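You operate a simulated robot arm through the tools that you are given. There is no shell and no other tool.

Carry out the task below with a simulated robot arm. There is one attempt and no reset: what you move stays moved.

## Task
Dye the middle of the sample on the light box, light it and file it by its pinholes.
Fine: dauber from the pad and back; more than one hole means rework; lamp off; leave the other samples. Set down upright: wooden dauber. A coat counts when it lies all over at full strength: go over it till it gets no stronger.

It is judged by the outcome, as a careful person would: the job done as asked, and still so three seconds after it is handed in. It fails if anything else is knocked over, pushed out of place, dropped, spilled or broken.

## Robot
A 7-joint arm with a two-finger parallel gripper, fixed in place. Base frame: the origin is at the foot of the arm, x ahead of it, y to its left, z up; the work surface is at about z = 0. Readings come in cm, rad, newtons and seconds.
With the tool pointing down near the work surface it reaches from about 24 to 62 cm from the base axis. Its first joint turns from -1.152 to 1.152 rad. Payload 2.6 kg.
The TCP is the grasp point between the finger pads, 3 cm short of the fingertips. In the tool frame z runs along the fingers and y along their closing line. Largest opening 9.4 cm; finger width 2.8, thickness 1; the body of the gripper, 5 by 9.6 cm, starts 5.5 cm behind the TCP.
Orientation is that of the tool frame in the base frame, as a unit quaternion [w, x, y, z]. With the fingers straight down and closing along the base's y, the tool's x points along the base's -x, its y along +y and its z along -z.

## Interface
- The arm moves only by the tool drive_tool. Its argument "moves" is a list of rows, each an object (a shift or turn left out is 0, a gripper value left out holds the last) with "dr": the turn, a rotation vector about the base's x, y, z in rad, a list of three; "slide": the shift along the base's x, y, z in cm, a list of three; "gripper": the opening, from 0 (shut) to 1 (fully open). In form: [{"dr": [ax, ay, az], "slide": [dx, dy, dz], "gripper": gripper}, ...]. A call has 1 to 20 rows; each row shifts and turns the commanded pose from where the row before left it. Each row takes 0.2 s and may step no farther than 5 cm and 0.15 rad from the row before; otherwise, or with a gripper value out of range, the whole call is refused. A pose out of reach is approached as far as the arm can. The call stops where the force on the tool passes 90 N (or 10 N more than at its start, if that is more) or the arm is blocked; 0.2 s more then pass. Each finger travels about 7.2 cm/s and halts on what it meets, pressing with about 21 N; the grip force reading is that of the motor and also rises with nothing between the fingers. The clock runs only during rows and for 0.2 s after the last one: add rows that do not move to give the fingers time. It gives the time, the measured TCP pose, the force on the tool (base axes), the opening and the grip force at its end, in the units of the frame above (readings bear some noise), with the torque about the TCP (base axes, N m) and any sound that the robot's microphone picked up, and new pictures: "pictures" is both (left out), scene, wrist or none.
- Cameras (640 x 400 px; columns grow to the right, rows downward): "scene" is fixed at [1.07, 41.77, 56.21]; the picture's right is [-0.94, -0.35, 0.00], its down [-0.21, 0.56, -0.80] and it looks along [0.28, -0.75, -0.60] (base axes); focal length 214 px, centre (320, 200). "wrist" rides on the gripper at [7.6, 1.4, -10.2] in the tool frame; the picture's right is [-0.18, 0.98, 0.00], its down [-0.75, -0.14, -0.64] and it looks along [-0.63, -0.12, 0.77] (tool axes); focal length 243 px, centre (320, 200). There is no depth. A picture from a camera that has moved, and an enlarged one, comes with that camera's place and axes in the base frame and with its lens.
- close_up(camera, box): a new picture of the part [left, top, right, bottom] of that camera's present view, enlarged. It takes no simulated time.
- close_job(): hands the job in; it is judged then, once.

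Places have to be worked out from the pictures, the camera data and where the tool is seen. Open the gripper and draw the arm clear of the work before you hand the job in, unless the task says otherwise.

The tools are called after "Emit:" by a JSON object that holds its "api" and its "payload". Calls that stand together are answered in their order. drive_tool: Moves the arm, as the interface text tells. Its arguments: {"type":"object","properties":{"moves":{"type":"array","items":{"type":"object","properties":{"dr":{"type":"array","items":{"type":"number"}},"slide":{"type":"array","items":{"type":"number"}},"gripper":{"type":"number"}}}},"pictures":{"type":"string","enum":["both","scene","wrist","none"]}},"required":["moves"]} The other tools are called the same way: close_up (camera, box) takes an enlarged picture of a part of a camera's view; close_job () hands the job in.

At the start:

```text
clock: 0.0
tcp_pos: [35.66, -5.74, 38.25]
tool_rot: [0.001, -0.001, 1.0, 0.0]
wrist_force: [0.4, -0.2, 0.5]
torque: [0.0, -0.04, -0.02]
width: 9.43
gripper_force: 0.1
```

scene: 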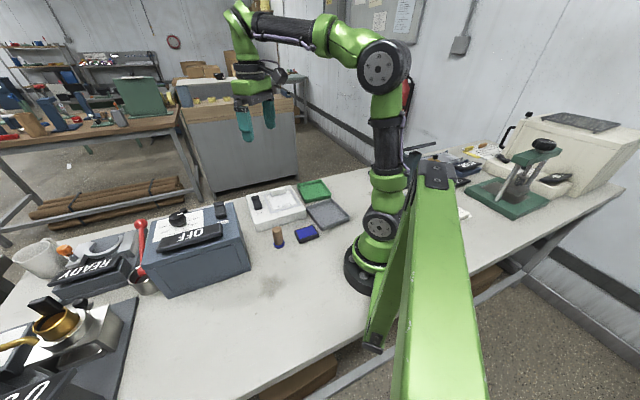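
wrist: 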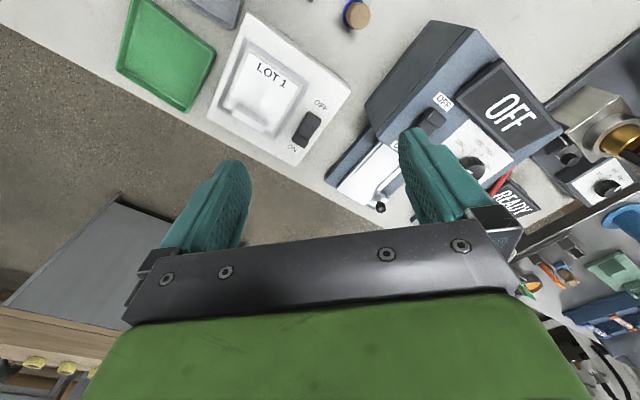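

I see the arm above the bench; the light box ("LOT 1") with an OFF/ON rocker, two trays (green, grey), a dauber and a blue pad. I take enlarged pictures first to understand the layout.

Emit:
{"api": "close_up", "payload": {"camera": "scene", "box": [230, 165, 370, 255]}}

Emit:
{"api": "close_up", "payload": {"camera": "wrist", "box": [100, 0, 400, 190]}}

Emit:
{"api": "close_up", "payload": {"camera": "scene", "box": [0, 180, 260, 340]}}

Emit:
{"api": "close_up", "payload": {"camera": "scene", "box": [400, 100, 640, 250]}}

```text
4.44 times, centred on (300, 210) of scene
camera zoom: at [1.07, 41.77, 56.21], right [-0.94, -0.35, 0.0], down [-0.21, 0.56, -0.8], along [0.28, -0.75, -0.6], focal length 953 px, centre (409, 156)
```

zoom: 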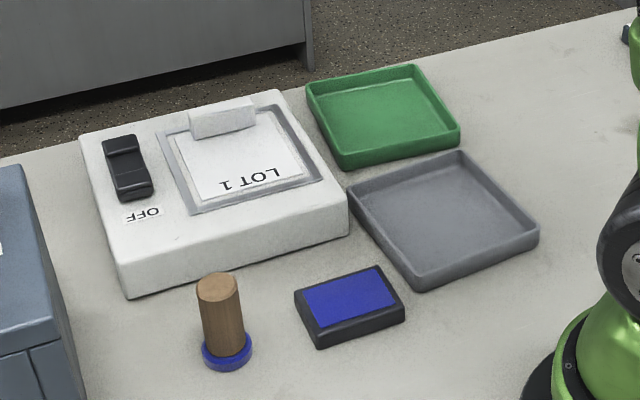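

```text
2.11 times, centred on (250, 95) of wrist
camera zoom: at [28.07, -4.16, 48.5], right [0.18, 0.98, 0.0], down [0.75, -0.14, 0.64], along [0.63, -0.12, -0.77], focal length 511 px, centre (467, 421)
```

zoom: 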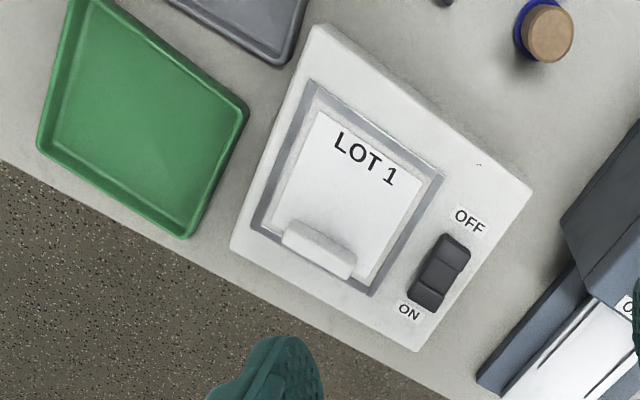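

```text
2.46 times, centred on (130, 260) of scene
camera zoom: at [1.07, 41.77, 56.21], right [-0.94, -0.35, 0.0], down [-0.21, 0.56, -0.8], along [0.28, -0.75, -0.6], focal length 528 px, centre (788, 52)
```

zoom: 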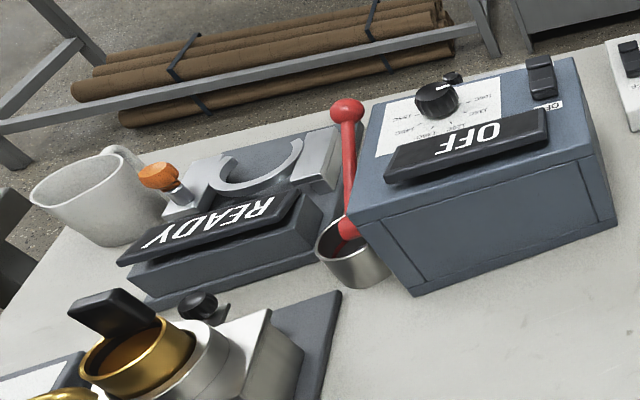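

```text
2.67 times, centred on (520, 175) of scene
camera zoom: at [1.07, 41.77, 56.21], right [-0.94, -0.35, 0.0], down [-0.21, 0.56, -0.8], along [0.28, -0.75, -0.6], focal length 572 px, centre (-213, 267)
```

zoom: 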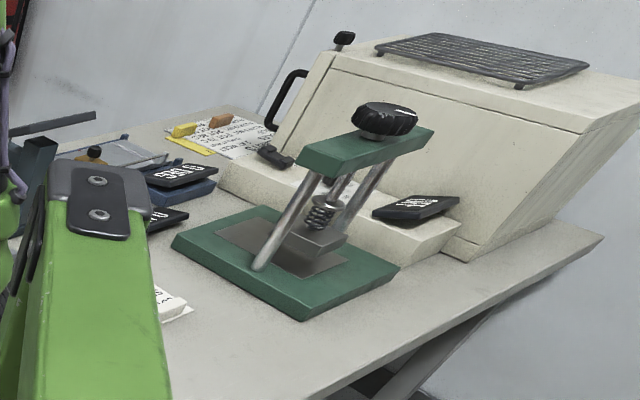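

I'll look closer at the white item next to the arm, the trays, and the notices in view, for hints as to which tray is rework.

Emit:
{"api": "close_up", "payload": {"camera": "scene", "box": [440, 190, 500, 230]}}

Emit:
{"api": "close_up", "payload": {"camera": "scene", "box": [290, 170, 360, 215]}}

Emit:
{"api": "close_up", "payload": {"camera": "scene", "box": [440, 130, 520, 185]}}

Emit:
{"api": "close_up", "payload": {"camera": "scene", "box": [320, 0, 440, 70]}}

Emit:
{"api": "close_up", "payload": {"camera": "wrist", "box": [500, 150, 640, 400]}}

```text
10.00 times, centred on (470, 210) of scene
camera zoom: at [1.07, 41.77, 56.21], right [-0.94, -0.35, 0.0], down [-0.21, 0.56, -0.8], along [0.28, -0.75, -0.6], focal length 2145 px, centre (-1180, 100)
```

zoom: 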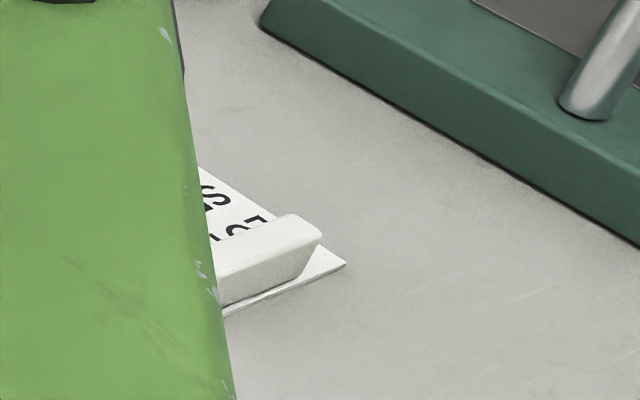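

```text
8.89 times, centred on (325, 192) of scene
camera zoom: at [1.07, 41.77, 56.21], right [-0.94, -0.35, 0.0], down [-0.21, 0.56, -0.8], along [0.28, -0.75, -0.6], focal length 1906 px, centre (276, 267)
```

zoom: 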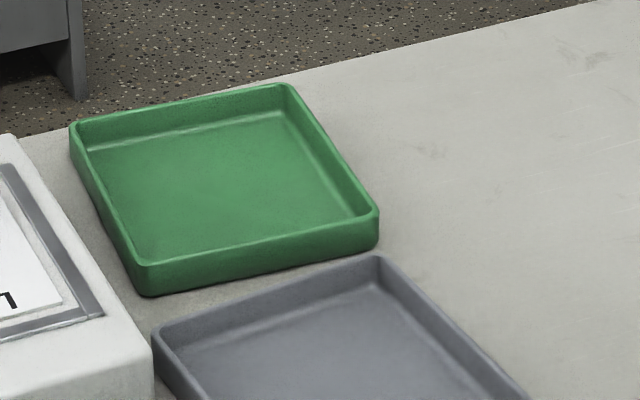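

```text
7.27 times, centred on (480, 158) of scene
camera zoom: at [1.07, 41.77, 56.21], right [-0.94, -0.35, 0.0], down [-0.21, 0.56, -0.8], along [0.28, -0.75, -0.6], focal length 1560 px, centre (-844, 509)
```

zoom: 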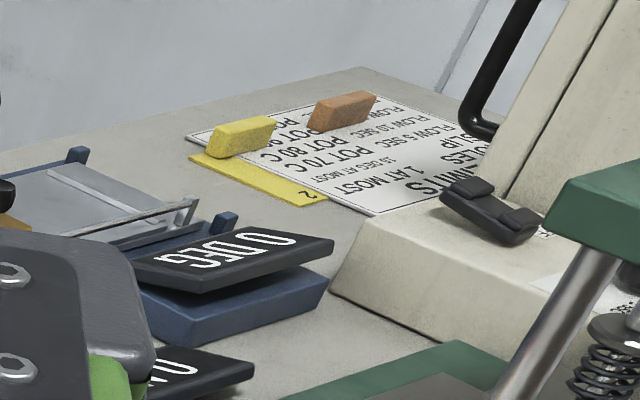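

```text
5.33 times, centred on (380, 35) of scene
camera zoom: at [1.07, 41.77, 56.21], right [-0.94, -0.35, 0.0], down [-0.21, 0.56, -0.8], along [0.28, -0.75, -0.6], focal length 1144 px, centre (0, 1080)
```

zoom: 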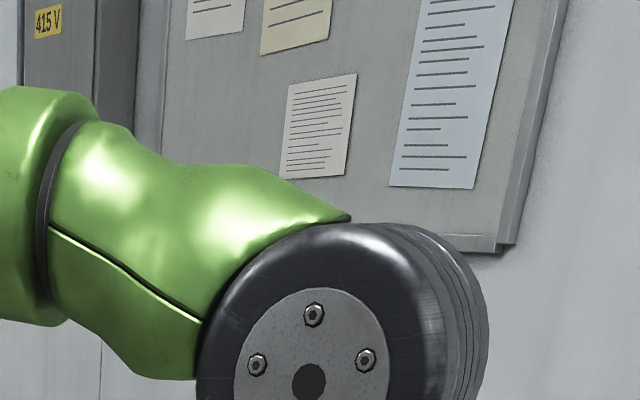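

```text
1.60 times, centred on (570, 275) of wrist
camera zoom: at [28.07, -4.16, 48.5], right [0.18, 0.98, 0.0], down [0.75, -0.14, 0.64], along [0.63, -0.12, -0.77], focal length 388 px, centre (-80, 80)
```

zoom: 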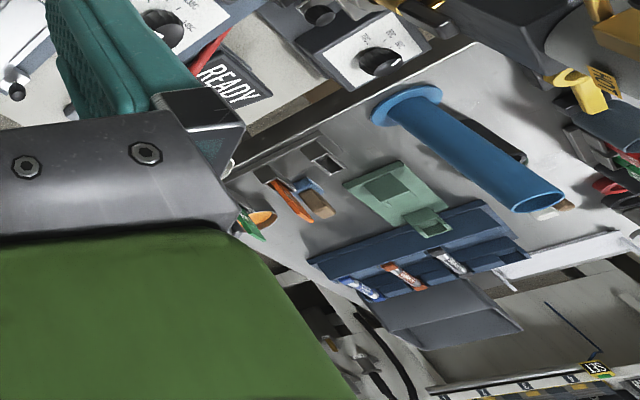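

A notice sheet lies at the far end of the bench; I enlarge it, to read its limits and any tray rule.

Emit:
{"api": "close_up", "payload": {"camera": "scene", "box": [462, 140, 506, 168]}}

Emit:
{"api": "close_up", "payload": {"camera": "scene", "box": [480, 140, 512, 160]}}

Emit:
{"api": "close_up", "payload": {"camera": "wrist", "box": [100, 0, 260, 100]}}

```text
14.29 times, centred on (484, 154) of scene
camera zoom: at [1.07, 41.77, 56.21], right [-0.94, -0.35, 0.0], down [-0.21, 0.56, -0.8], along [0.28, -0.75, -0.6], focal length 3064 px, centre (-2023, 857)
```

zoom: 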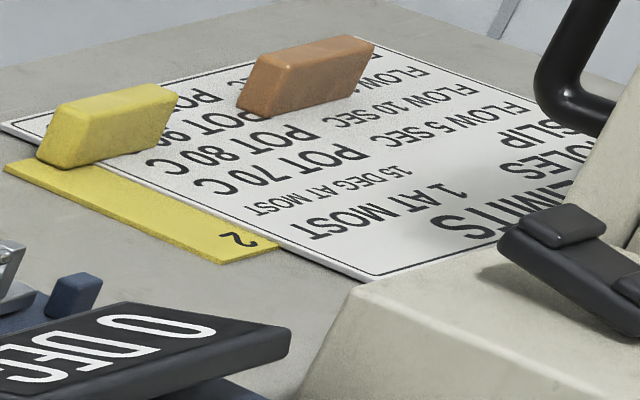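

```text
16.00 times, centred on (496, 150) of scene
camera zoom: at [1.07, 41.77, 56.21], right [-0.94, -0.35, 0.0], down [-0.21, 0.56, -0.8], along [0.28, -0.75, -0.6], focal length 3432 px, centre (-2496, 1000)
```

zoom: 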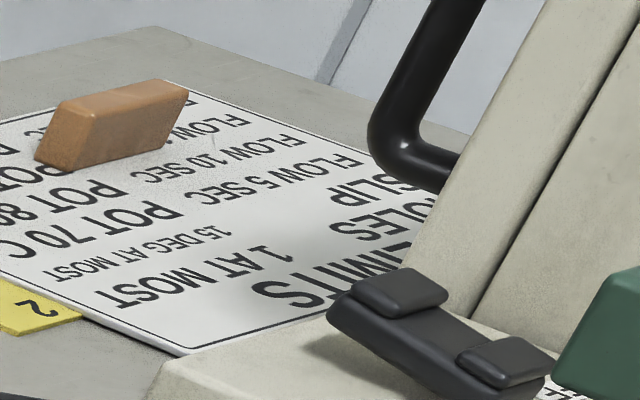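

```text
4.00 times, centred on (180, 50) of wrist
camera zoom: at [28.07, -4.16, 48.5], right [0.18, 0.98, 0.0], down [0.75, -0.14, 0.64], along [0.63, -0.12, -0.77], focal length 970 px, centre (880, 800)
```

zoom: 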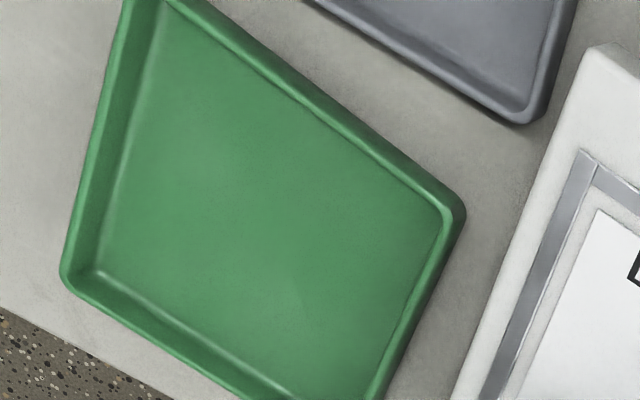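

The sheet confirms "holes 1 at most"; green tray reads as the accept tray, grey as rework. I now move the wrist camera back and down for a better view of the light box, dauber and pad.

Emit:
{"api": "drive_tool", "payload": {"moves": [{"slide": [-2, -2, -3.5]}, {"slide": [-2, -2, -3.5]}, {"slide": [-2, -2, -3.5]}, {"slide": [-1.7, -2, -3.5]}, {"slide": [0, 0, -2]}], "pictures": "both"}}

```text
clock: 1.2
tcp_pos: [27.78, -13.6, 22.23]
tool_rot: [0.0, 0.0, 1.0, 0.0]
wrist_force: [0.0, 0.4, -0.4]
torque: [0.01, 0.01, -0.04]
width: 9.4
gripper_force: 0.1
camera wrist: at [20.15, -12.14, 32.39], right [0.18, 0.98, 0.0], down [0.75, -0.14, 0.64], along [0.63, -0.12, -0.77], focal length 243 px, centre (320, 200)
```

scene: 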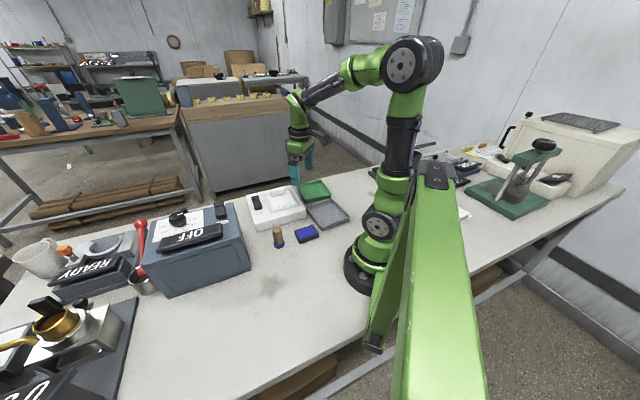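
wrist: 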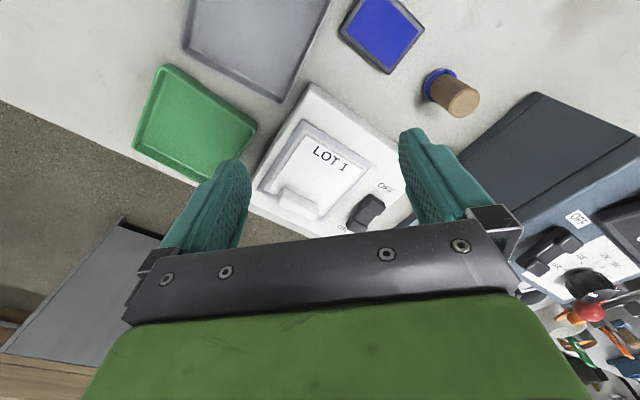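

Good view now. I enlarge the light box, the pad and dauber for measurement.

Emit:
{"api": "close_up", "payload": {"camera": "wrist", "box": [240, 70, 420, 240]}}

Emit:
{"api": "close_up", "payload": {"camera": "wrist", "box": [320, 0, 500, 125]}}

Emit:
{"api": "close_up", "payload": {"camera": "wrist", "box": [120, 0, 340, 190]}}

```text
2.35 times, centred on (330, 155) of wrist
camera zoom: at [20.15, -12.14, 32.39], right [0.18, 0.98, 0.0], down [0.75, -0.14, 0.64], along [0.63, -0.12, -0.77], focal length 571 px, centre (296, 306)
```

zoom: 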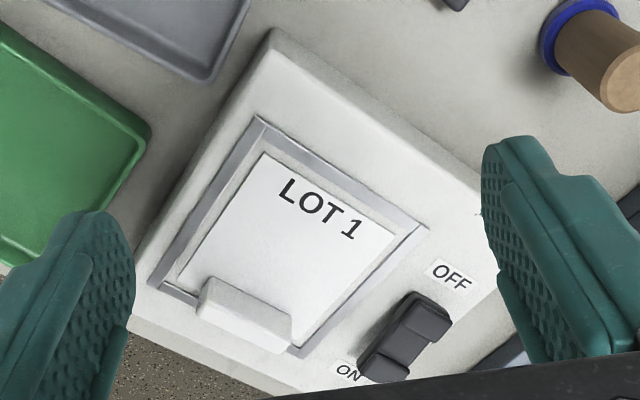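

```text
3.20 times, centred on (410, 62) of wrist
camera zoom: at [20.15, -12.14, 32.39], right [0.18, 0.98, 0.0], down [0.75, -0.14, 0.64], along [0.63, -0.12, -0.77], focal length 776 px, centre (32, 640)
```

zoom: 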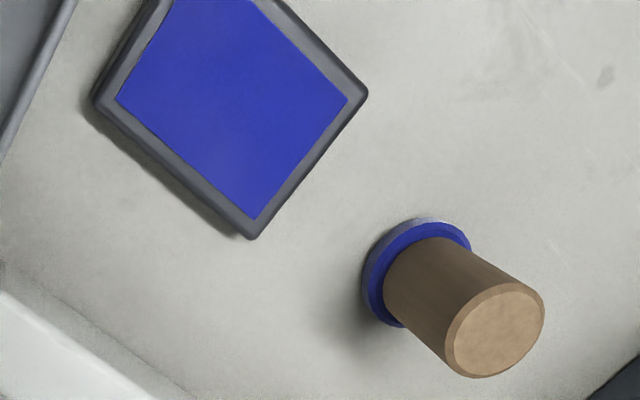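

```text
2.11 times, centred on (230, 95) of wrist
camera zoom: at [20.15, -12.14, 32.39], right [0.18, 0.98, 0.0], down [0.75, -0.14, 0.64], along [0.63, -0.12, -0.77], focal length 511 px, centre (510, 421)
```

zoom: 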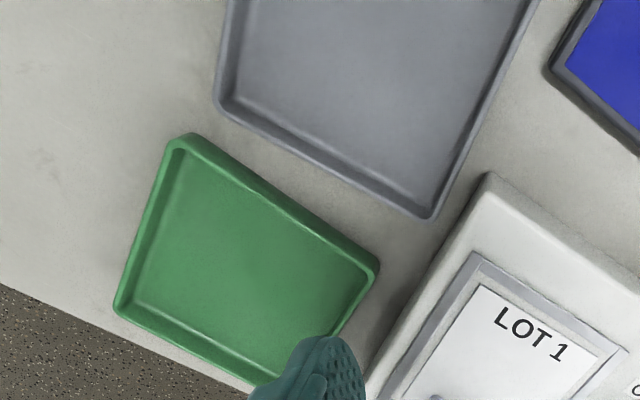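

Triangulating, the dauber stands near (31.1, 0.8), about 7.3 cm tall and 3 cm across; the pad centre is near (23.9, -6.2), the sample centre near (38.9, -16.3) turned about -44°, the rocker near (46, -10). I move above the dauber with a partly open gripper and check alignment.

Emit:
{"api": "drive_tool", "payload": {"moves": [{"slide": [0.85, 3.6, -1.5], "gripper": 0.65}, {"slide": [0.85, 3.6, -1.5]}, {"slide": [0.85, 3.6, -1.5]}, {"slide": [0.8, 3.55, -1.5]}, {"slide": [0, 0, -1.2]}], "pictures": "both"}}

```text
clock: 2.4
tcp_pos: [31.53, 0.89, 14.86]
tool_rot: [0.0, 0.0, 1.0, 0.0]
wrist_force: [-0.1, -0.4, 0.0]
torque: [0.01, -0.01, -0.01]
width: 6.09
gripper_force: 0.1
camera wrist: at [23.84, 2.4, 25.1], right [0.19, 0.98, 0.0], down [0.75, -0.14, 0.64], along [0.63, -0.12, -0.77], focal length 243 px, centre (320, 200)
```

scene: 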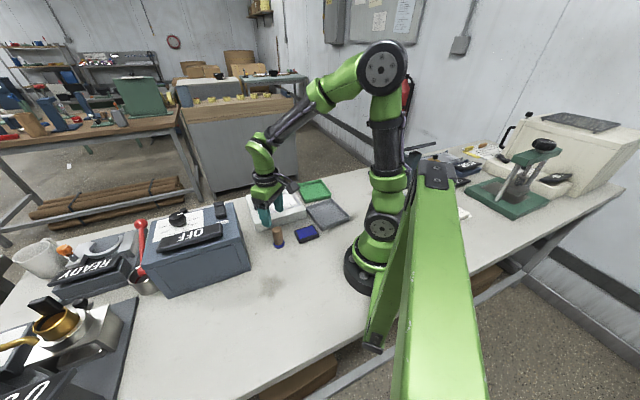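
wrist: 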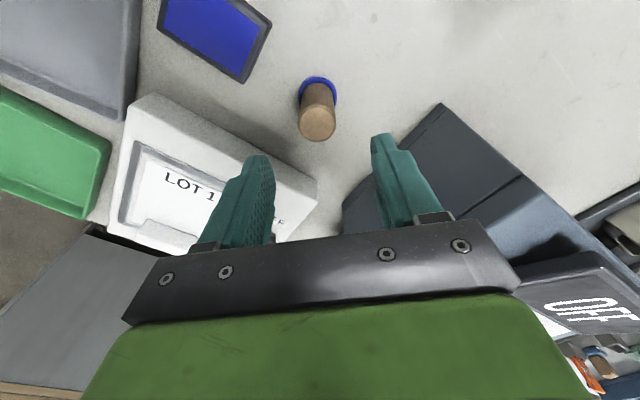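

The dauber sits at about (30.8, 0.95), slightly nearer than the tool. I correct x, descend to grip its upper wood, and check the force.

Emit:
{"api": "drive_tool", "payload": {"moves": [{"slide": [-0.7, 0.05, -3]}, {"slide": [0, 0, -3]}, {"slide": [0, 0, -2]}, {"slide": [0, 0, -1.4]}, {}], "pictures": "both"}}

```text
clock: 3.6
tcp_pos: [30.58, 0.66, 5.66]
tool_rot: [0.0, -0.001, 1.0, -0.001]
wrist_force: [1.0, 1.0, 0.6]
torque: [0.01, -0.01, 0.03]
width: 6.11
gripper_force: 0.0
camera wrist: at [23.01, 2.2, 15.79], right [0.18, 0.98, 0.0], down [0.75, -0.14, 0.64], along [0.63, -0.12, -0.77], focal length 243 px, centre (320, 200)
```

scene: 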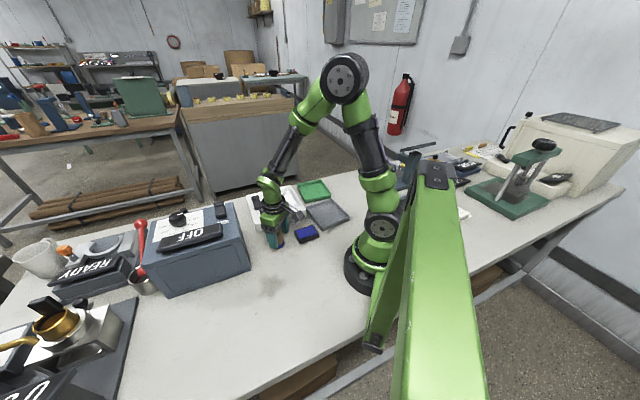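
wrist: 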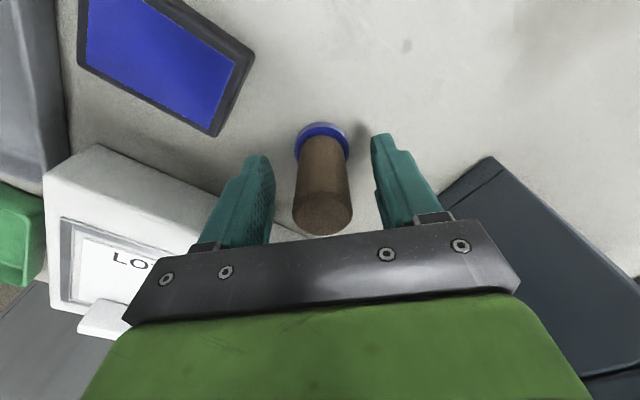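

The dauber is between the fingers, centred. I close the gripper onto it.

Emit:
{"api": "drive_tool", "payload": {"moves": [{"gripper": 0.25}, {"gripper": 0.1}, {}, {}], "pictures": "wrist"}}

```text
clock: 4.6
tcp_pos: [30.6, 0.71, 5.56]
tool_rot: [0.0, 0.0, 1.0, 0.0]
wrist_force: [0.9, -0.4, 0.0]
torque: [-0.01, 0.02, -0.02]
width: 3.11
gripper_force: 21.2
camera wrist: at [23.02, 2.2, 15.82], right [0.18, 0.98, 0.0], down [0.75, -0.14, 0.64], along [0.63, -0.12, -0.77], focal length 243 px, centre (320, 200)
```

wrist: 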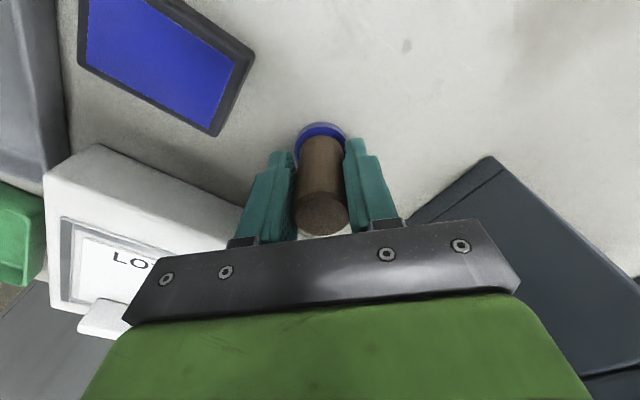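

Gripped at 3.1 cm width. I lift it clear and carry it over the pad, stopping above for a check.

Emit:
{"api": "drive_tool", "payload": {"moves": [{"slide": [0, 0, 2.5]}, {"slide": [0, 0, 2.5]}, {"slide": [-2.1, -2.1, 0]}, {"slide": [-2.2, -2.1, 0]}, {"slide": [-2.1, -2.0, 0]}, {}], "pictures": "both"}}

```text
clock: 6.0
tcp_pos: [24.26, -5.51, 10.69]
tool_rot: [0.0, 0.0, 1.0, 0.0]
wrist_force: [0.0, 0.6, -0.3]
torque: [-0.01, 0.02, 0.01]
width: 3.09
gripper_force: 21.2
camera wrist: at [16.71, -4.04, 20.97], right [0.18, 0.98, 0.0], down [0.75, -0.14, 0.64], along [0.63, -0.12, -0.77], focal length 243 px, centre (320, 200)
```

scene: 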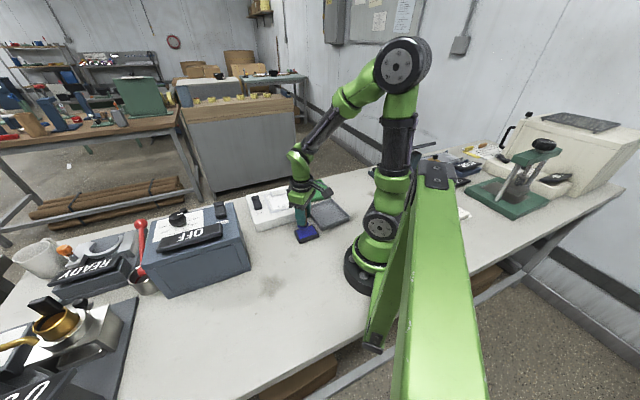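
wrist: 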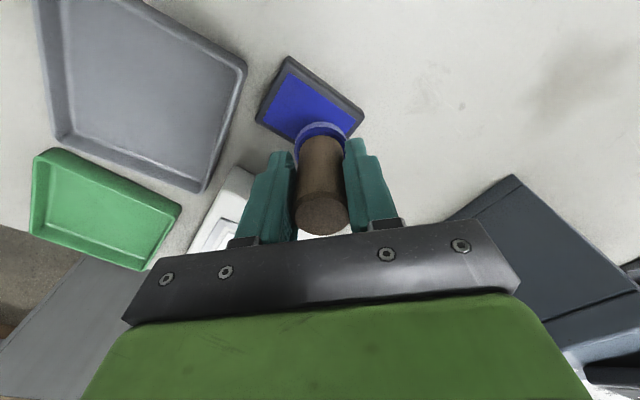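

I'm directly over the pad (its centre computes to about (23.7, -6.15)). I lower in stages until contact shows in the force.

Emit:
{"api": "drive_tool", "payload": {"moves": [{"slide": [-0.2, -0.2, -1.5]}, {"slide": [0, 0, -1.1]}, {"slide": [0, 0, -0.3]}, {}], "pictures": "wrist"}}

```text
clock: 7.0
tcp_pos: [24.06, -5.82, 7.79]
tool_rot: [0.0, -0.001, 1.0, 0.0]
wrist_force: [-0.4, -0.3, -0.6]
torque: [0.01, 0.01, -0.01]
width: 3.12
gripper_force: 21.3
camera wrist: at [16.45, -4.19, 18.06], right [0.18, 0.98, 0.0], down [0.75, -0.14, 0.64], along [0.63, -0.12, -0.77], focal length 243 px, centre (320, 200)
```

wrist: 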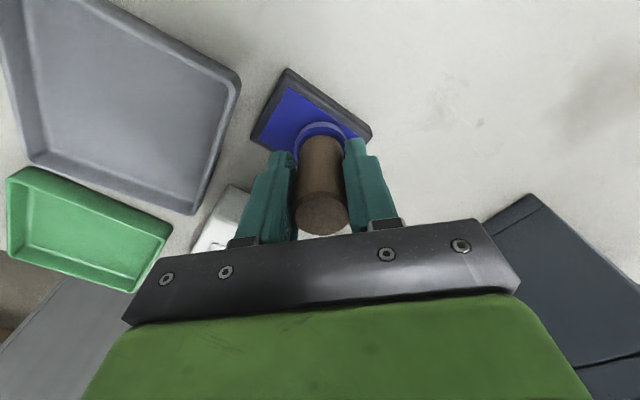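

No contact yet (TCP 7.8, dauber foot about 2.2). I continue in 0.2 cm steps.

Emit:
{"api": "drive_tool", "payload": {"moves": [{"slide": [0, 0, -0.2]}, {}], "pictures": "none"}}

Emit:
{"api": "drive_tool", "payload": {"moves": [{"slide": [0, 0, -0.2]}, {}], "pictures": "none"}}

Emit:
{"api": "drive_tool", "payload": {"moves": [{"slide": [0, 0, -0.2]}, {}], "pictures": "none"}}

```text
clock: 7.6
tcp_pos: [24.1, -5.67, 7.63]
tool_rot: [-0.001, 0.0, 1.0, 0.0]
wrist_force: [-0.1, -0.8, -0.4]
torque: [-0.03, -0.01, 0.0]
width: 3.11
gripper_force: 20.9
```

```text
clock: 8.2
tcp_pos: [23.99, -5.71, 7.44]
tool_rot: [0.0, 0.0, 1.0, 0.0]
wrist_force: [0.1, 0.2, -1.1]
torque: [0.01, 0.01, 0.05]
width: 3.1
gripper_force: 21.0
```

```text
clock: 8.8
tcp_pos: [24.12, -5.73, 7.36]
tool_rot: [0.002, 0.001, 1.0, 0.0]
wrist_force: [2.0, -0.5, 16.5]
torque: [0.09, -0.02, 0.03]
width: 2.91
gripper_force: 21.0
```

Contact with the pad: 16.5 N up at TCP z 7.36. The width reading shrank slightly, so I look before going on.

Emit:
{"api": "drive_tool", "payload": {"moves": [{}, {}], "pictures": "wrist"}}

Emit:
{"api": "close_up", "payload": {"camera": "wrist", "box": [230, 50, 410, 250]}}

```text
clock: 9.4
tcp_pos: [24.1, -5.8, 7.26]
tool_rot: [0.001, 0.0, 1.0, 0.001]
wrist_force: [6.2, -1.0, 14.6]
torque: [-0.1, -0.21, 0.0]
width: 2.93
gripper_force: 20.6
camera wrist: at [16.46, -4.18, 17.43], right [0.18, 0.98, 0.0], down [0.75, -0.14, 0.64], along [0.63, -0.12, -0.77], focal length 243 px, centre (320, 200)
```

wrist: 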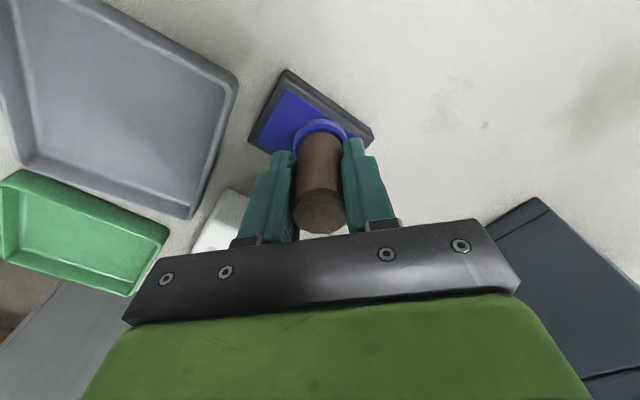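

```text
2.00 times, centred on (320, 150) of wrist
camera zoom: at [16.46, -4.18, 17.43], right [0.18, 0.98, 0.0], down [0.75, -0.14, 0.64], along [0.63, -0.12, -0.77], focal length 485 px, centre (320, 300)
```

zoom: 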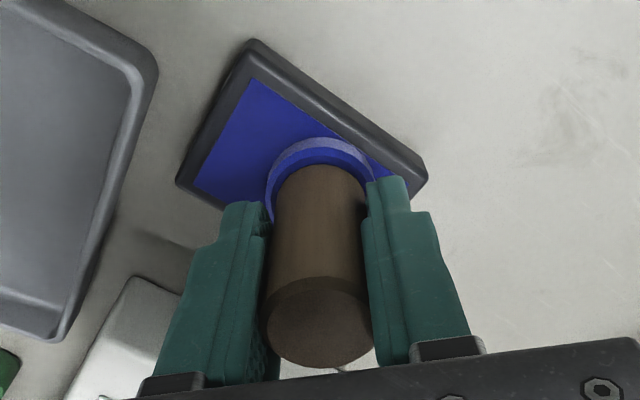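

The dauber stands flat on the pad. I lift it a little to check it still hangs straight, then press once more to charge it well.

Emit:
{"api": "drive_tool", "payload": {"moves": [{"slide": [0, 0, 0.6]}, {"slide": [0, 0, 0.8]}, {}], "pictures": "both"}}

Emit:
{"api": "close_up", "payload": {"camera": "scene", "box": [265, 150, 355, 250]}}

Emit:
{"api": "close_up", "payload": {"camera": "wrist", "box": [230, 50, 410, 250]}}

```text
clock: 10.2
tcp_pos: [23.94, -5.64, 8.6]
tool_rot: [-0.001, 0.0, 1.0, 0.0]
wrist_force: [0.3, -0.2, -1.4]
torque: [-0.01, -0.01, 0.0]
width: 2.9
gripper_force: 20.8
camera wrist: at [16.39, -4.1, 18.83], right [0.18, 0.98, 0.0], down [0.75, -0.14, 0.64], along [0.63, -0.12, -0.77], focal length 243 px, centre (320, 200)
```

scene: 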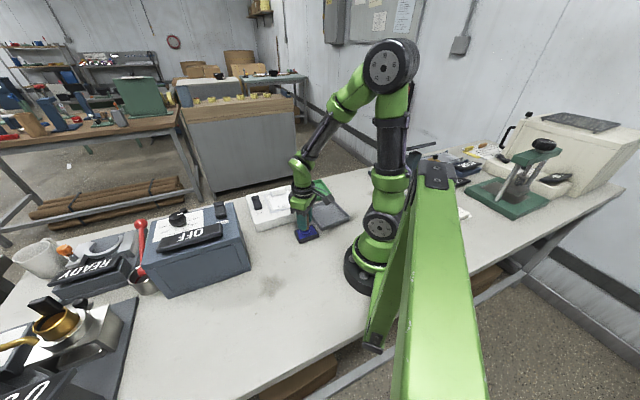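
wrist: 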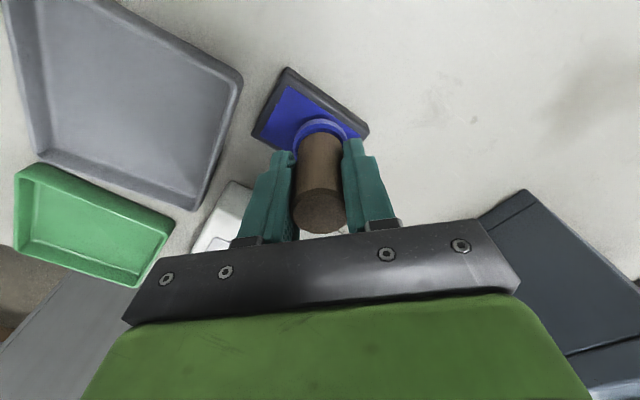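

```text
4.00 times, centred on (310, 200) of scene
camera zoom: at [1.07, 41.77, 56.21], right [-0.94, -0.35, 0.0], down [-0.21, 0.56, -0.8], along [0.28, -0.75, -0.6], focal length 858 px, centre (360, 200)
```

zoom: 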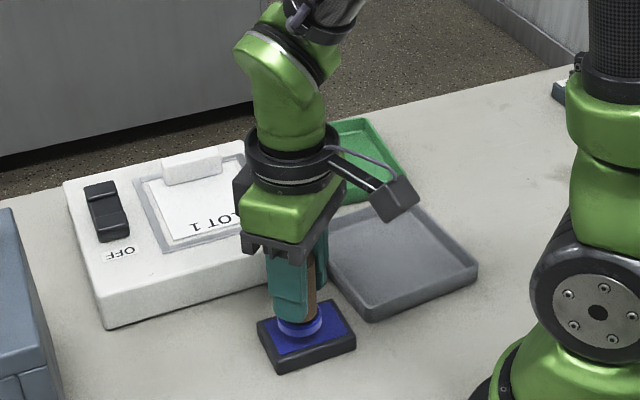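

```text
2.00 times, centred on (320, 150) of wrist
camera zoom: at [16.39, -4.1, 18.83], right [0.18, 0.98, 0.0], down [0.75, -0.14, 0.64], along [0.63, -0.12, -0.77], focal length 485 px, centre (320, 300)
```

zoom: 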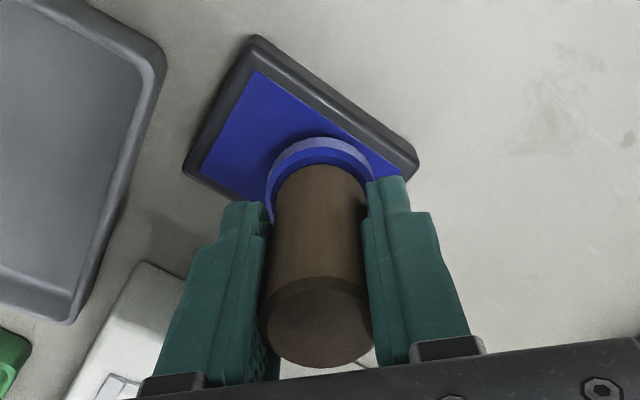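

The dauber hangs straight. One more press on the pad, then I lift away.

Emit:
{"api": "drive_tool", "payload": {"moves": [{"slide": [0, 0, -1.0]}, {"slide": [0, 0, -0.3]}, {}], "pictures": "none"}}

```text
clock: 11.0
tcp_pos: [24.03, -5.56, 7.44]
tool_rot: [0.0, 0.0, 1.0, 0.0]
wrist_force: [-0.8, 0.3, -0.3]
torque: [0.02, -0.03, 0.01]
width: 2.92
gripper_force: 20.7
```

Emit:
{"api": "drive_tool", "payload": {"moves": [{"slide": [0, 0, -0.2]}, {}], "pictures": "none"}}

```text
clock: 11.6
tcp_pos: [24.14, -5.62, 7.23]
tool_rot: [0.001, 0.001, 1.0, 0.001]
wrist_force: [-3.5, 1.7, 12.5]
torque: [0.15, 0.17, 0.03]
width: 2.91
gripper_force: 21.3
```

Second charge done (12.5 N contact). I lift and carry the dauber over the sample's centre, keeping it well above the tab.

Emit:
{"api": "drive_tool", "payload": {"moves": [{"slide": [0, 0, 3]}, {"slide": [0, 0, 3.2]}, {"slide": [3.7, -2.65, 0]}, {"slide": [3.7, -2.65, 0]}, {"slide": [3.7, -2.65, 0]}, {"slide": [3.7, -2.65, 0]}, {}], "pictures": "both"}}

Emit:
{"api": "close_up", "payload": {"camera": "wrist", "box": [180, 60, 440, 250]}}

Emit:
{"api": "close_up", "payload": {"camera": "scene", "box": [235, 140, 335, 230]}}

```text
clock: 13.2
tcp_pos: [39.0, -16.37, 13.27]
tool_rot: [0.0, 0.0, 1.0, 0.001]
wrist_force: [0.2, 0.3, -1.5]
torque: [0.0, 0.03, 0.0]
width: 2.92
gripper_force: 20.9
camera wrist: at [31.32, -14.86, 23.46], right [0.18, 0.98, 0.0], down [0.75, -0.14, 0.64], along [0.63, -0.12, -0.77], focal length 243 px, centre (320, 200)
```

scene: 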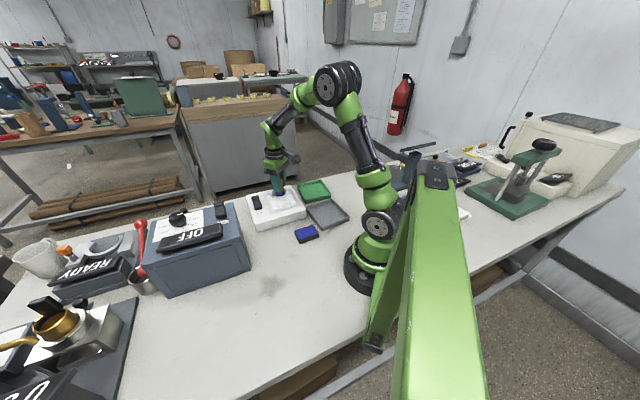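
wrist: 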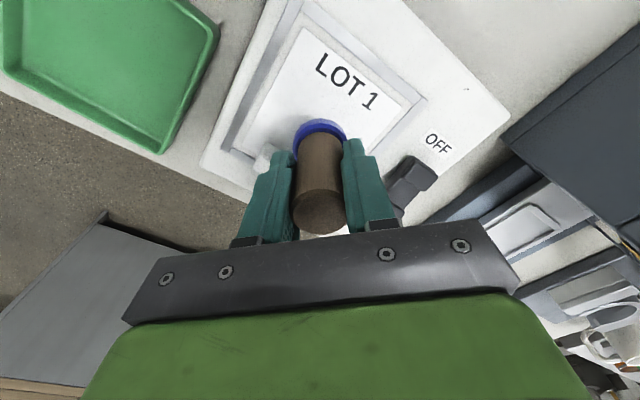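

```text
2.11 times, centred on (310, 155) of wrist
camera zoom: at [31.32, -14.86, 23.46], right [0.18, 0.98, 0.0], down [0.75, -0.14, 0.64], along [0.63, -0.12, -0.77], focal length 511 px, centre (341, 295)
```

zoom: 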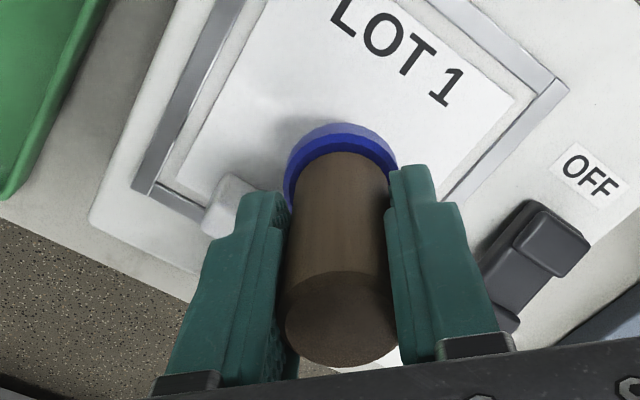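

```text
4.44 times, centred on (285, 185) of scene
camera zoom: at [1.07, 41.77, 56.21], right [-0.94, -0.35, 0.0], down [-0.21, 0.56, -0.8], along [0.28, -0.75, -0.6], focal length 953 px, centre (476, 267)
```

zoom: 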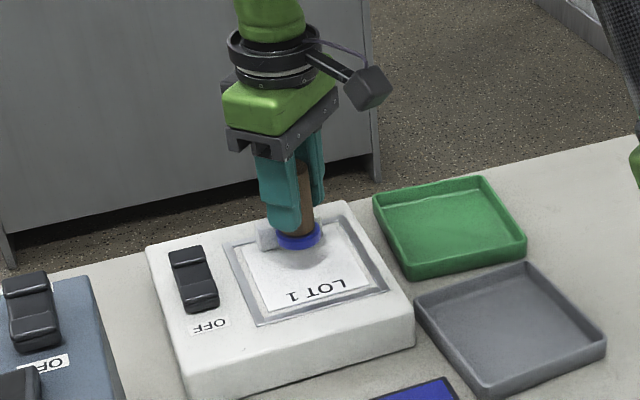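

The dauber is above the sample's centre, which recomputes to about (39.05, -16.4). I lower it until close and then in small steps to a light contact.

Emit:
{"api": "drive_tool", "payload": {"moves": [{"slide": [0.1, 0, -1.2]}, {"slide": [0, 0, -0.8]}, {"slide": [0, 0, -0.3]}, {}], "pictures": "wrist"}}

Emit:
{"api": "drive_tool", "payload": {"moves": [{"slide": [0, 0, -0.2]}, {}], "pictures": "none"}}

```text
clock: 14.2
tcp_pos: [38.97, -16.09, 10.94]
tool_rot: [0.0, -0.001, 1.0, 0.001]
wrist_force: [0.9, -0.8, 0.2]
torque: [0.0, 0.01, -0.01]
width: 2.91
gripper_force: 20.5
camera wrist: at [31.34, -14.72, 21.17], right [0.18, 0.98, 0.0], down [0.75, -0.14, 0.64], along [0.63, -0.12, -0.77], focal length 243 px, centre (320, 200)
```

wrist: 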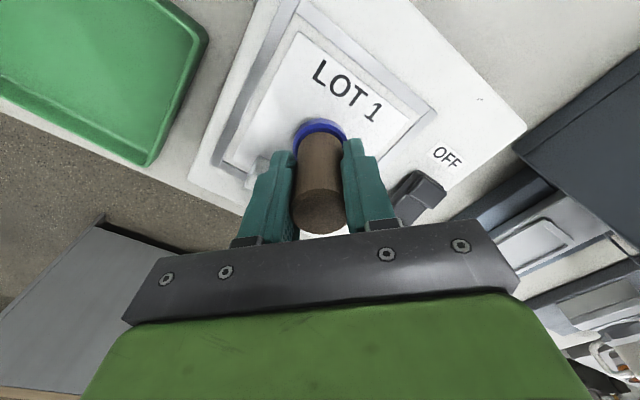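

```text
clock: 14.8
tcp_pos: [39.06, -16.22, 10.84]
tool_rot: [0.0, -0.001, 1.0, 0.0]
wrist_force: [0.2, -0.3, -0.4]
torque: [-0.01, 0.0, 0.01]
width: 2.91
gripper_force: 21.3
```

No contact yet; continuing downward in small steps.

Emit:
{"api": "drive_tool", "payload": {"moves": [{"slide": [0, 0, -0.25]}, {}], "pictures": "none"}}

Emit:
{"api": "drive_tool", "payload": {"moves": [{"slide": [0, 0, -0.2]}, {}], "pictures": "none"}}

Emit:
{"api": "drive_tool", "payload": {"moves": [{"slide": [0, 0, -0.2]}, {}], "pictures": "wrist"}}

```text
clock: 15.4
tcp_pos: [38.99, -16.27, 10.62]
tool_rot: [0.0, 0.001, 1.0, 0.0]
wrist_force: [-0.2, 0.1, -0.8]
torque: [-0.01, -0.01, -0.03]
width: 2.91
gripper_force: 21.2
```

```text
clock: 16.0
tcp_pos: [38.98, -16.21, 10.31]
tool_rot: [0.0, 0.0, 1.0, 0.0]
wrist_force: [-0.4, 0.0, -0.3]
torque: [-0.03, 0.01, 0.02]
width: 2.9
gripper_force: 21.3
```

```text
clock: 16.6
tcp_pos: [38.98, -16.22, 10.3]
tool_rot: [0.002, 0.0, 1.0, 0.0]
wrist_force: [-1.2, 0.7, 6.1]
torque: [-0.02, 0.03, -0.02]
width: 2.9
gripper_force: 20.8
camera wrist: at [31.32, -14.69, 20.4], right [0.18, 0.98, 0.0], down [0.75, -0.14, 0.64], along [0.63, -0.12, -0.77], focal length 243 px, centre (320, 200)
```

wrist: 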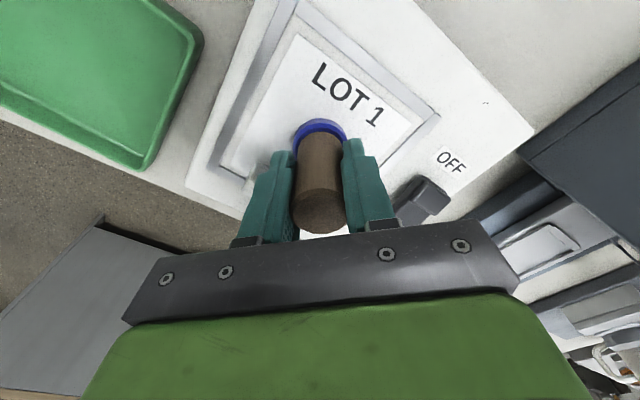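

Light contact on the sample (6 N). I press 0.1 cm more for a firm dab, hold, then lift to look at the mark.

Emit:
{"api": "drive_tool", "payload": {"moves": [{"slide": [0, 0, -0.1]}, {}, {}], "pictures": "none"}}

Emit:
{"api": "drive_tool", "payload": {"moves": [{"slide": [0, 0, 1]}, {"slide": [0, 0, 2]}, {"slide": [0, 0, 3]}, {"slide": [0, 0, 3]}, {}], "pictures": "both"}}

Emit:
{"api": "close_up", "payload": {"camera": "wrist", "box": [220, 40, 440, 190]}}

Emit:
{"api": "close_up", "payload": {"camera": "scene", "box": [235, 160, 335, 230]}}

```text
clock: 17.4
tcp_pos: [38.83, -16.27, 10.22]
tool_rot: [0.001, 0.0, 1.0, 0.0]
wrist_force: [-0.4, 1.4, 14.3]
torque: [0.14, -0.05, 0.0]
width: 2.9
gripper_force: 21.1
```

```text
clock: 18.6
tcp_pos: [38.78, -16.35, 19.11]
tool_rot: [0.0, 0.0, 1.0, 0.001]
wrist_force: [0.0, 0.1, -0.2]
torque: [0.02, -0.01, 0.01]
width: 2.9
gripper_force: 20.8
camera wrist: at [31.15, -14.8, 29.24], right [0.18, 0.98, 0.0], down [0.75, -0.14, 0.64], along [0.63, -0.12, -0.77], focal length 243 px, centre (320, 200)
```

scene: 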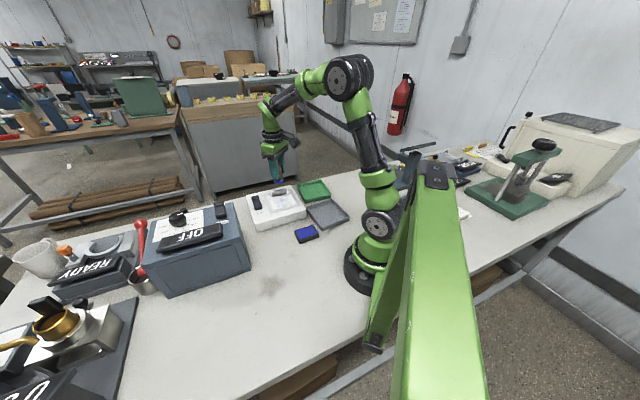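
wrist: 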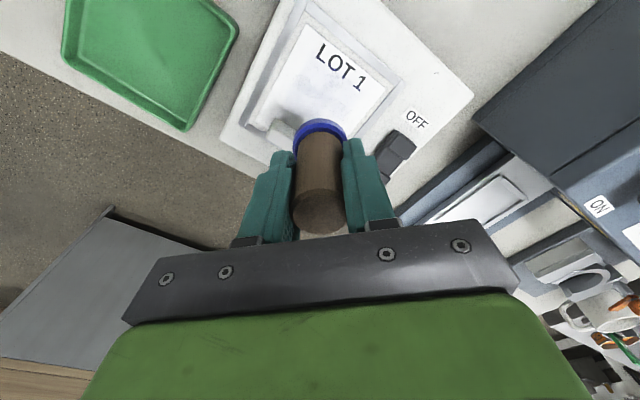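

```text
2.67 times, centred on (330, 115) of wrist
camera zoom: at [31.15, -14.8, 29.24], right [0.18, 0.98, 0.0], down [0.75, -0.14, 0.64], along [0.63, -0.12, -0.77], focal length 647 px, centre (293, 427)
```

zoom: 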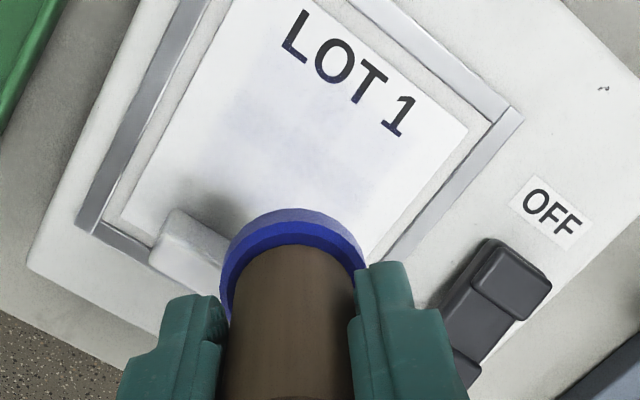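

```text
5.71 times, centred on (285, 195) of scene
camera zoom: at [1.07, 41.77, 56.21], right [-0.94, -0.35, 0.0], down [-0.21, 0.56, -0.8], along [0.28, -0.75, -0.6], focal length 1226 px, centre (520, 229)
```

zoom: 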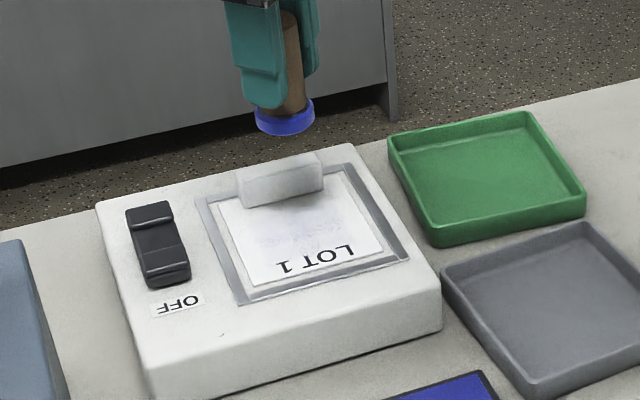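

A faint blue tint shows where I dabbed. I enlarge further to see its extent.

Emit:
{"api": "close_up", "payload": {"camera": "wrist", "box": [260, 30, 400, 130]}}

Emit:
{"api": "close_up", "payload": {"camera": "scene", "box": [265, 180, 310, 215]}}

```text
4.00 times, centred on (330, 80) of wrist
camera zoom: at [31.15, -14.8, 29.24], right [0.18, 0.98, 0.0], down [0.75, -0.14, 0.64], along [0.63, -0.12, -0.77], focal length 970 px, centre (280, 680)
```

zoom: 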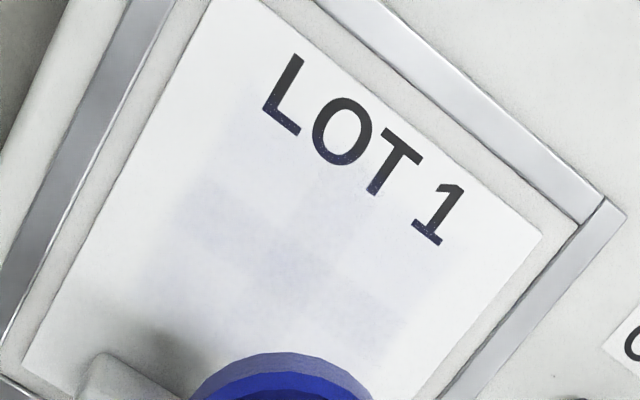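

```text
11.43 times, centred on (288, 198) of scene
camera zoom: at [1.07, 41.77, 56.21], right [-0.94, -0.35, 0.0], down [-0.21, 0.56, -0.8], along [0.28, -0.75, -0.6], focal length 2451 px, centre (691, 229)
```

zoom: 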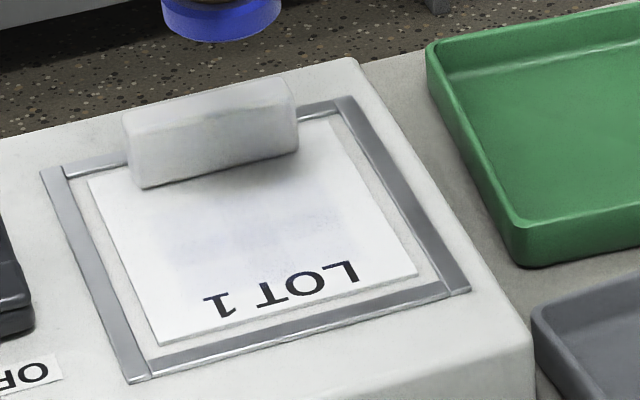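

The tint seems made of cells of about 2 cm, still faint. I shift the tool forward so the camera looks straight down at the sample without the dauber in the way.

Emit:
{"api": "drive_tool", "payload": {"moves": [{"slide": [2.5, -0.5, -2]}, {"slide": [2.5, -0.5, -2]}, {}], "pictures": "wrist"}}

Emit:
{"api": "close_up", "payload": {"camera": "wrist", "box": [220, 0, 420, 130]}}

```text
clock: 19.4
tcp_pos: [43.92, -17.22, 14.96]
tool_rot: [0.0, 0.001, 1.0, 0.0]
wrist_force: [0.9, 0.5, -0.4]
torque: [0.01, 0.0, -0.02]
width: 2.92
gripper_force: 20.9
camera wrist: at [36.23, -15.8, 25.16], right [0.18, 0.98, 0.0], down [0.75, -0.14, 0.64], along [0.63, -0.12, -0.77], focal length 243 px, centre (320, 200)
```

wrist: 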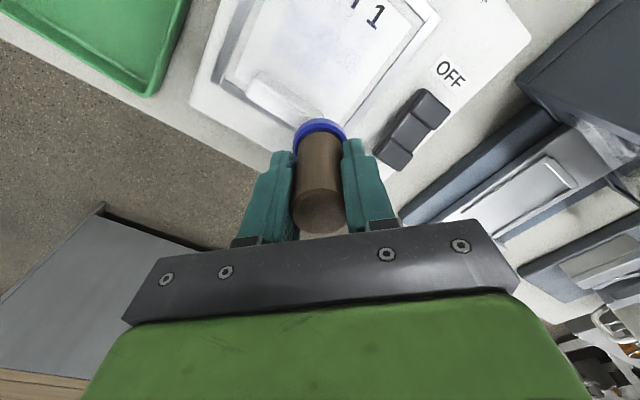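

```text
3.08 times, centred on (320, 65) of wrist
camera zoom: at [36.23, -15.8, 25.16], right [0.18, 0.98, 0.0], down [0.75, -0.14, 0.64], along [0.63, -0.12, -0.77], focal length 746 px, centre (320, 615)
```

zoom: 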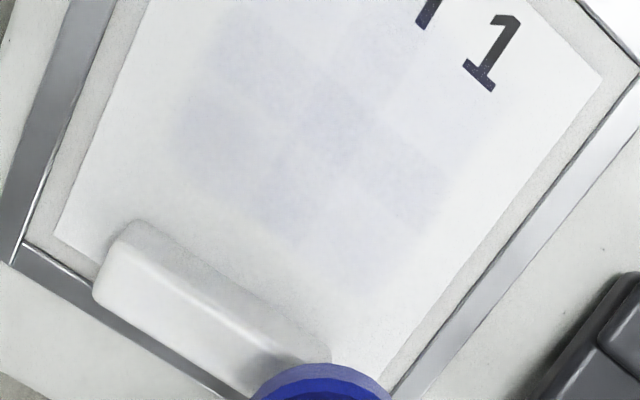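

Emit:
{"api": "close_up", "payload": {"camera": "wrist", "box": [260, 0, 380, 100]}}

```text
4.00 times, centred on (320, 50) of wrist
camera zoom: at [36.23, -15.8, 25.16], right [0.18, 0.98, 0.0], down [0.75, -0.14, 0.64], along [0.63, -0.12, -0.77], focal length 970 px, centre (320, 800)
```

zoom: 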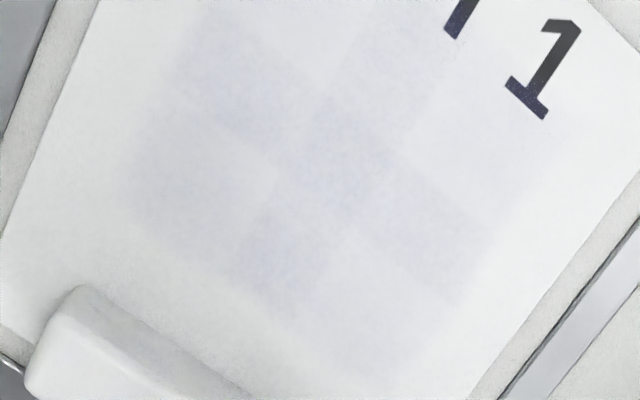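

The tint forms a 3×3 grid of ~2 cm cells, centred near (38.45, -15.9), the first dab having sat a bit toward the tab. I'll dab cell by cell, with vertical touches: centre, text-side and tab-side this time.

Emit:
{"api": "drive_tool", "payload": {"moves": [{"slide": [-2.73, 0.72, -1]}, {"slide": [-2.73, 0.72, -2]}, {"slide": [0, 0, -1]}, {"slide": [0, 0, -0.7]}, {"slide": [0, 0, -0.3]}, {}, {"slide": [0, 0, 1]}, {"slide": [-1.44, 1.38, 0]}, {"slide": [0, 0, -0.7]}, {"slide": [0, 0, -0.3]}, {}, {"slide": [0, 0, 1]}, {"slide": [2.88, -2.76, 0]}, {"slide": [0, 0, -0.7]}, {"slide": [0, 0, -0.3]}, {}], "pictures": "wrist"}}

```text
clock: 22.8
tcp_pos: [39.95, -17.41, 10.28]
tool_rot: [0.004, -0.001, 1.0, -0.002]
wrist_force: [-4.1, 2.6, 30.0]
torque: [-0.64, -0.21, -0.07]
width: 2.91
gripper_force: 21.4
camera wrist: at [32.31, -15.79, 20.35], right [0.18, 0.98, 0.0], down [0.75, -0.14, 0.65], along [0.64, -0.12, -0.76], focal length 243 px, centre (320, 200)
```

wrist: 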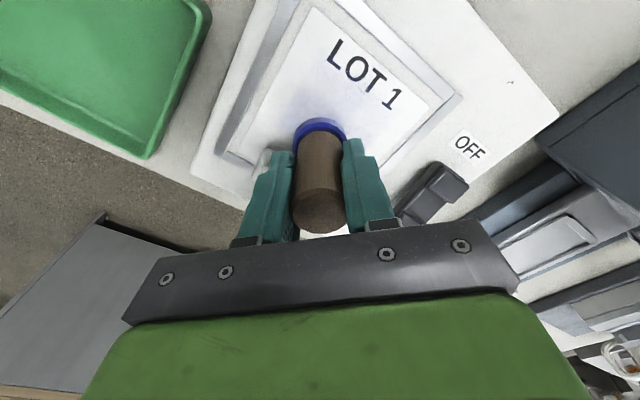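

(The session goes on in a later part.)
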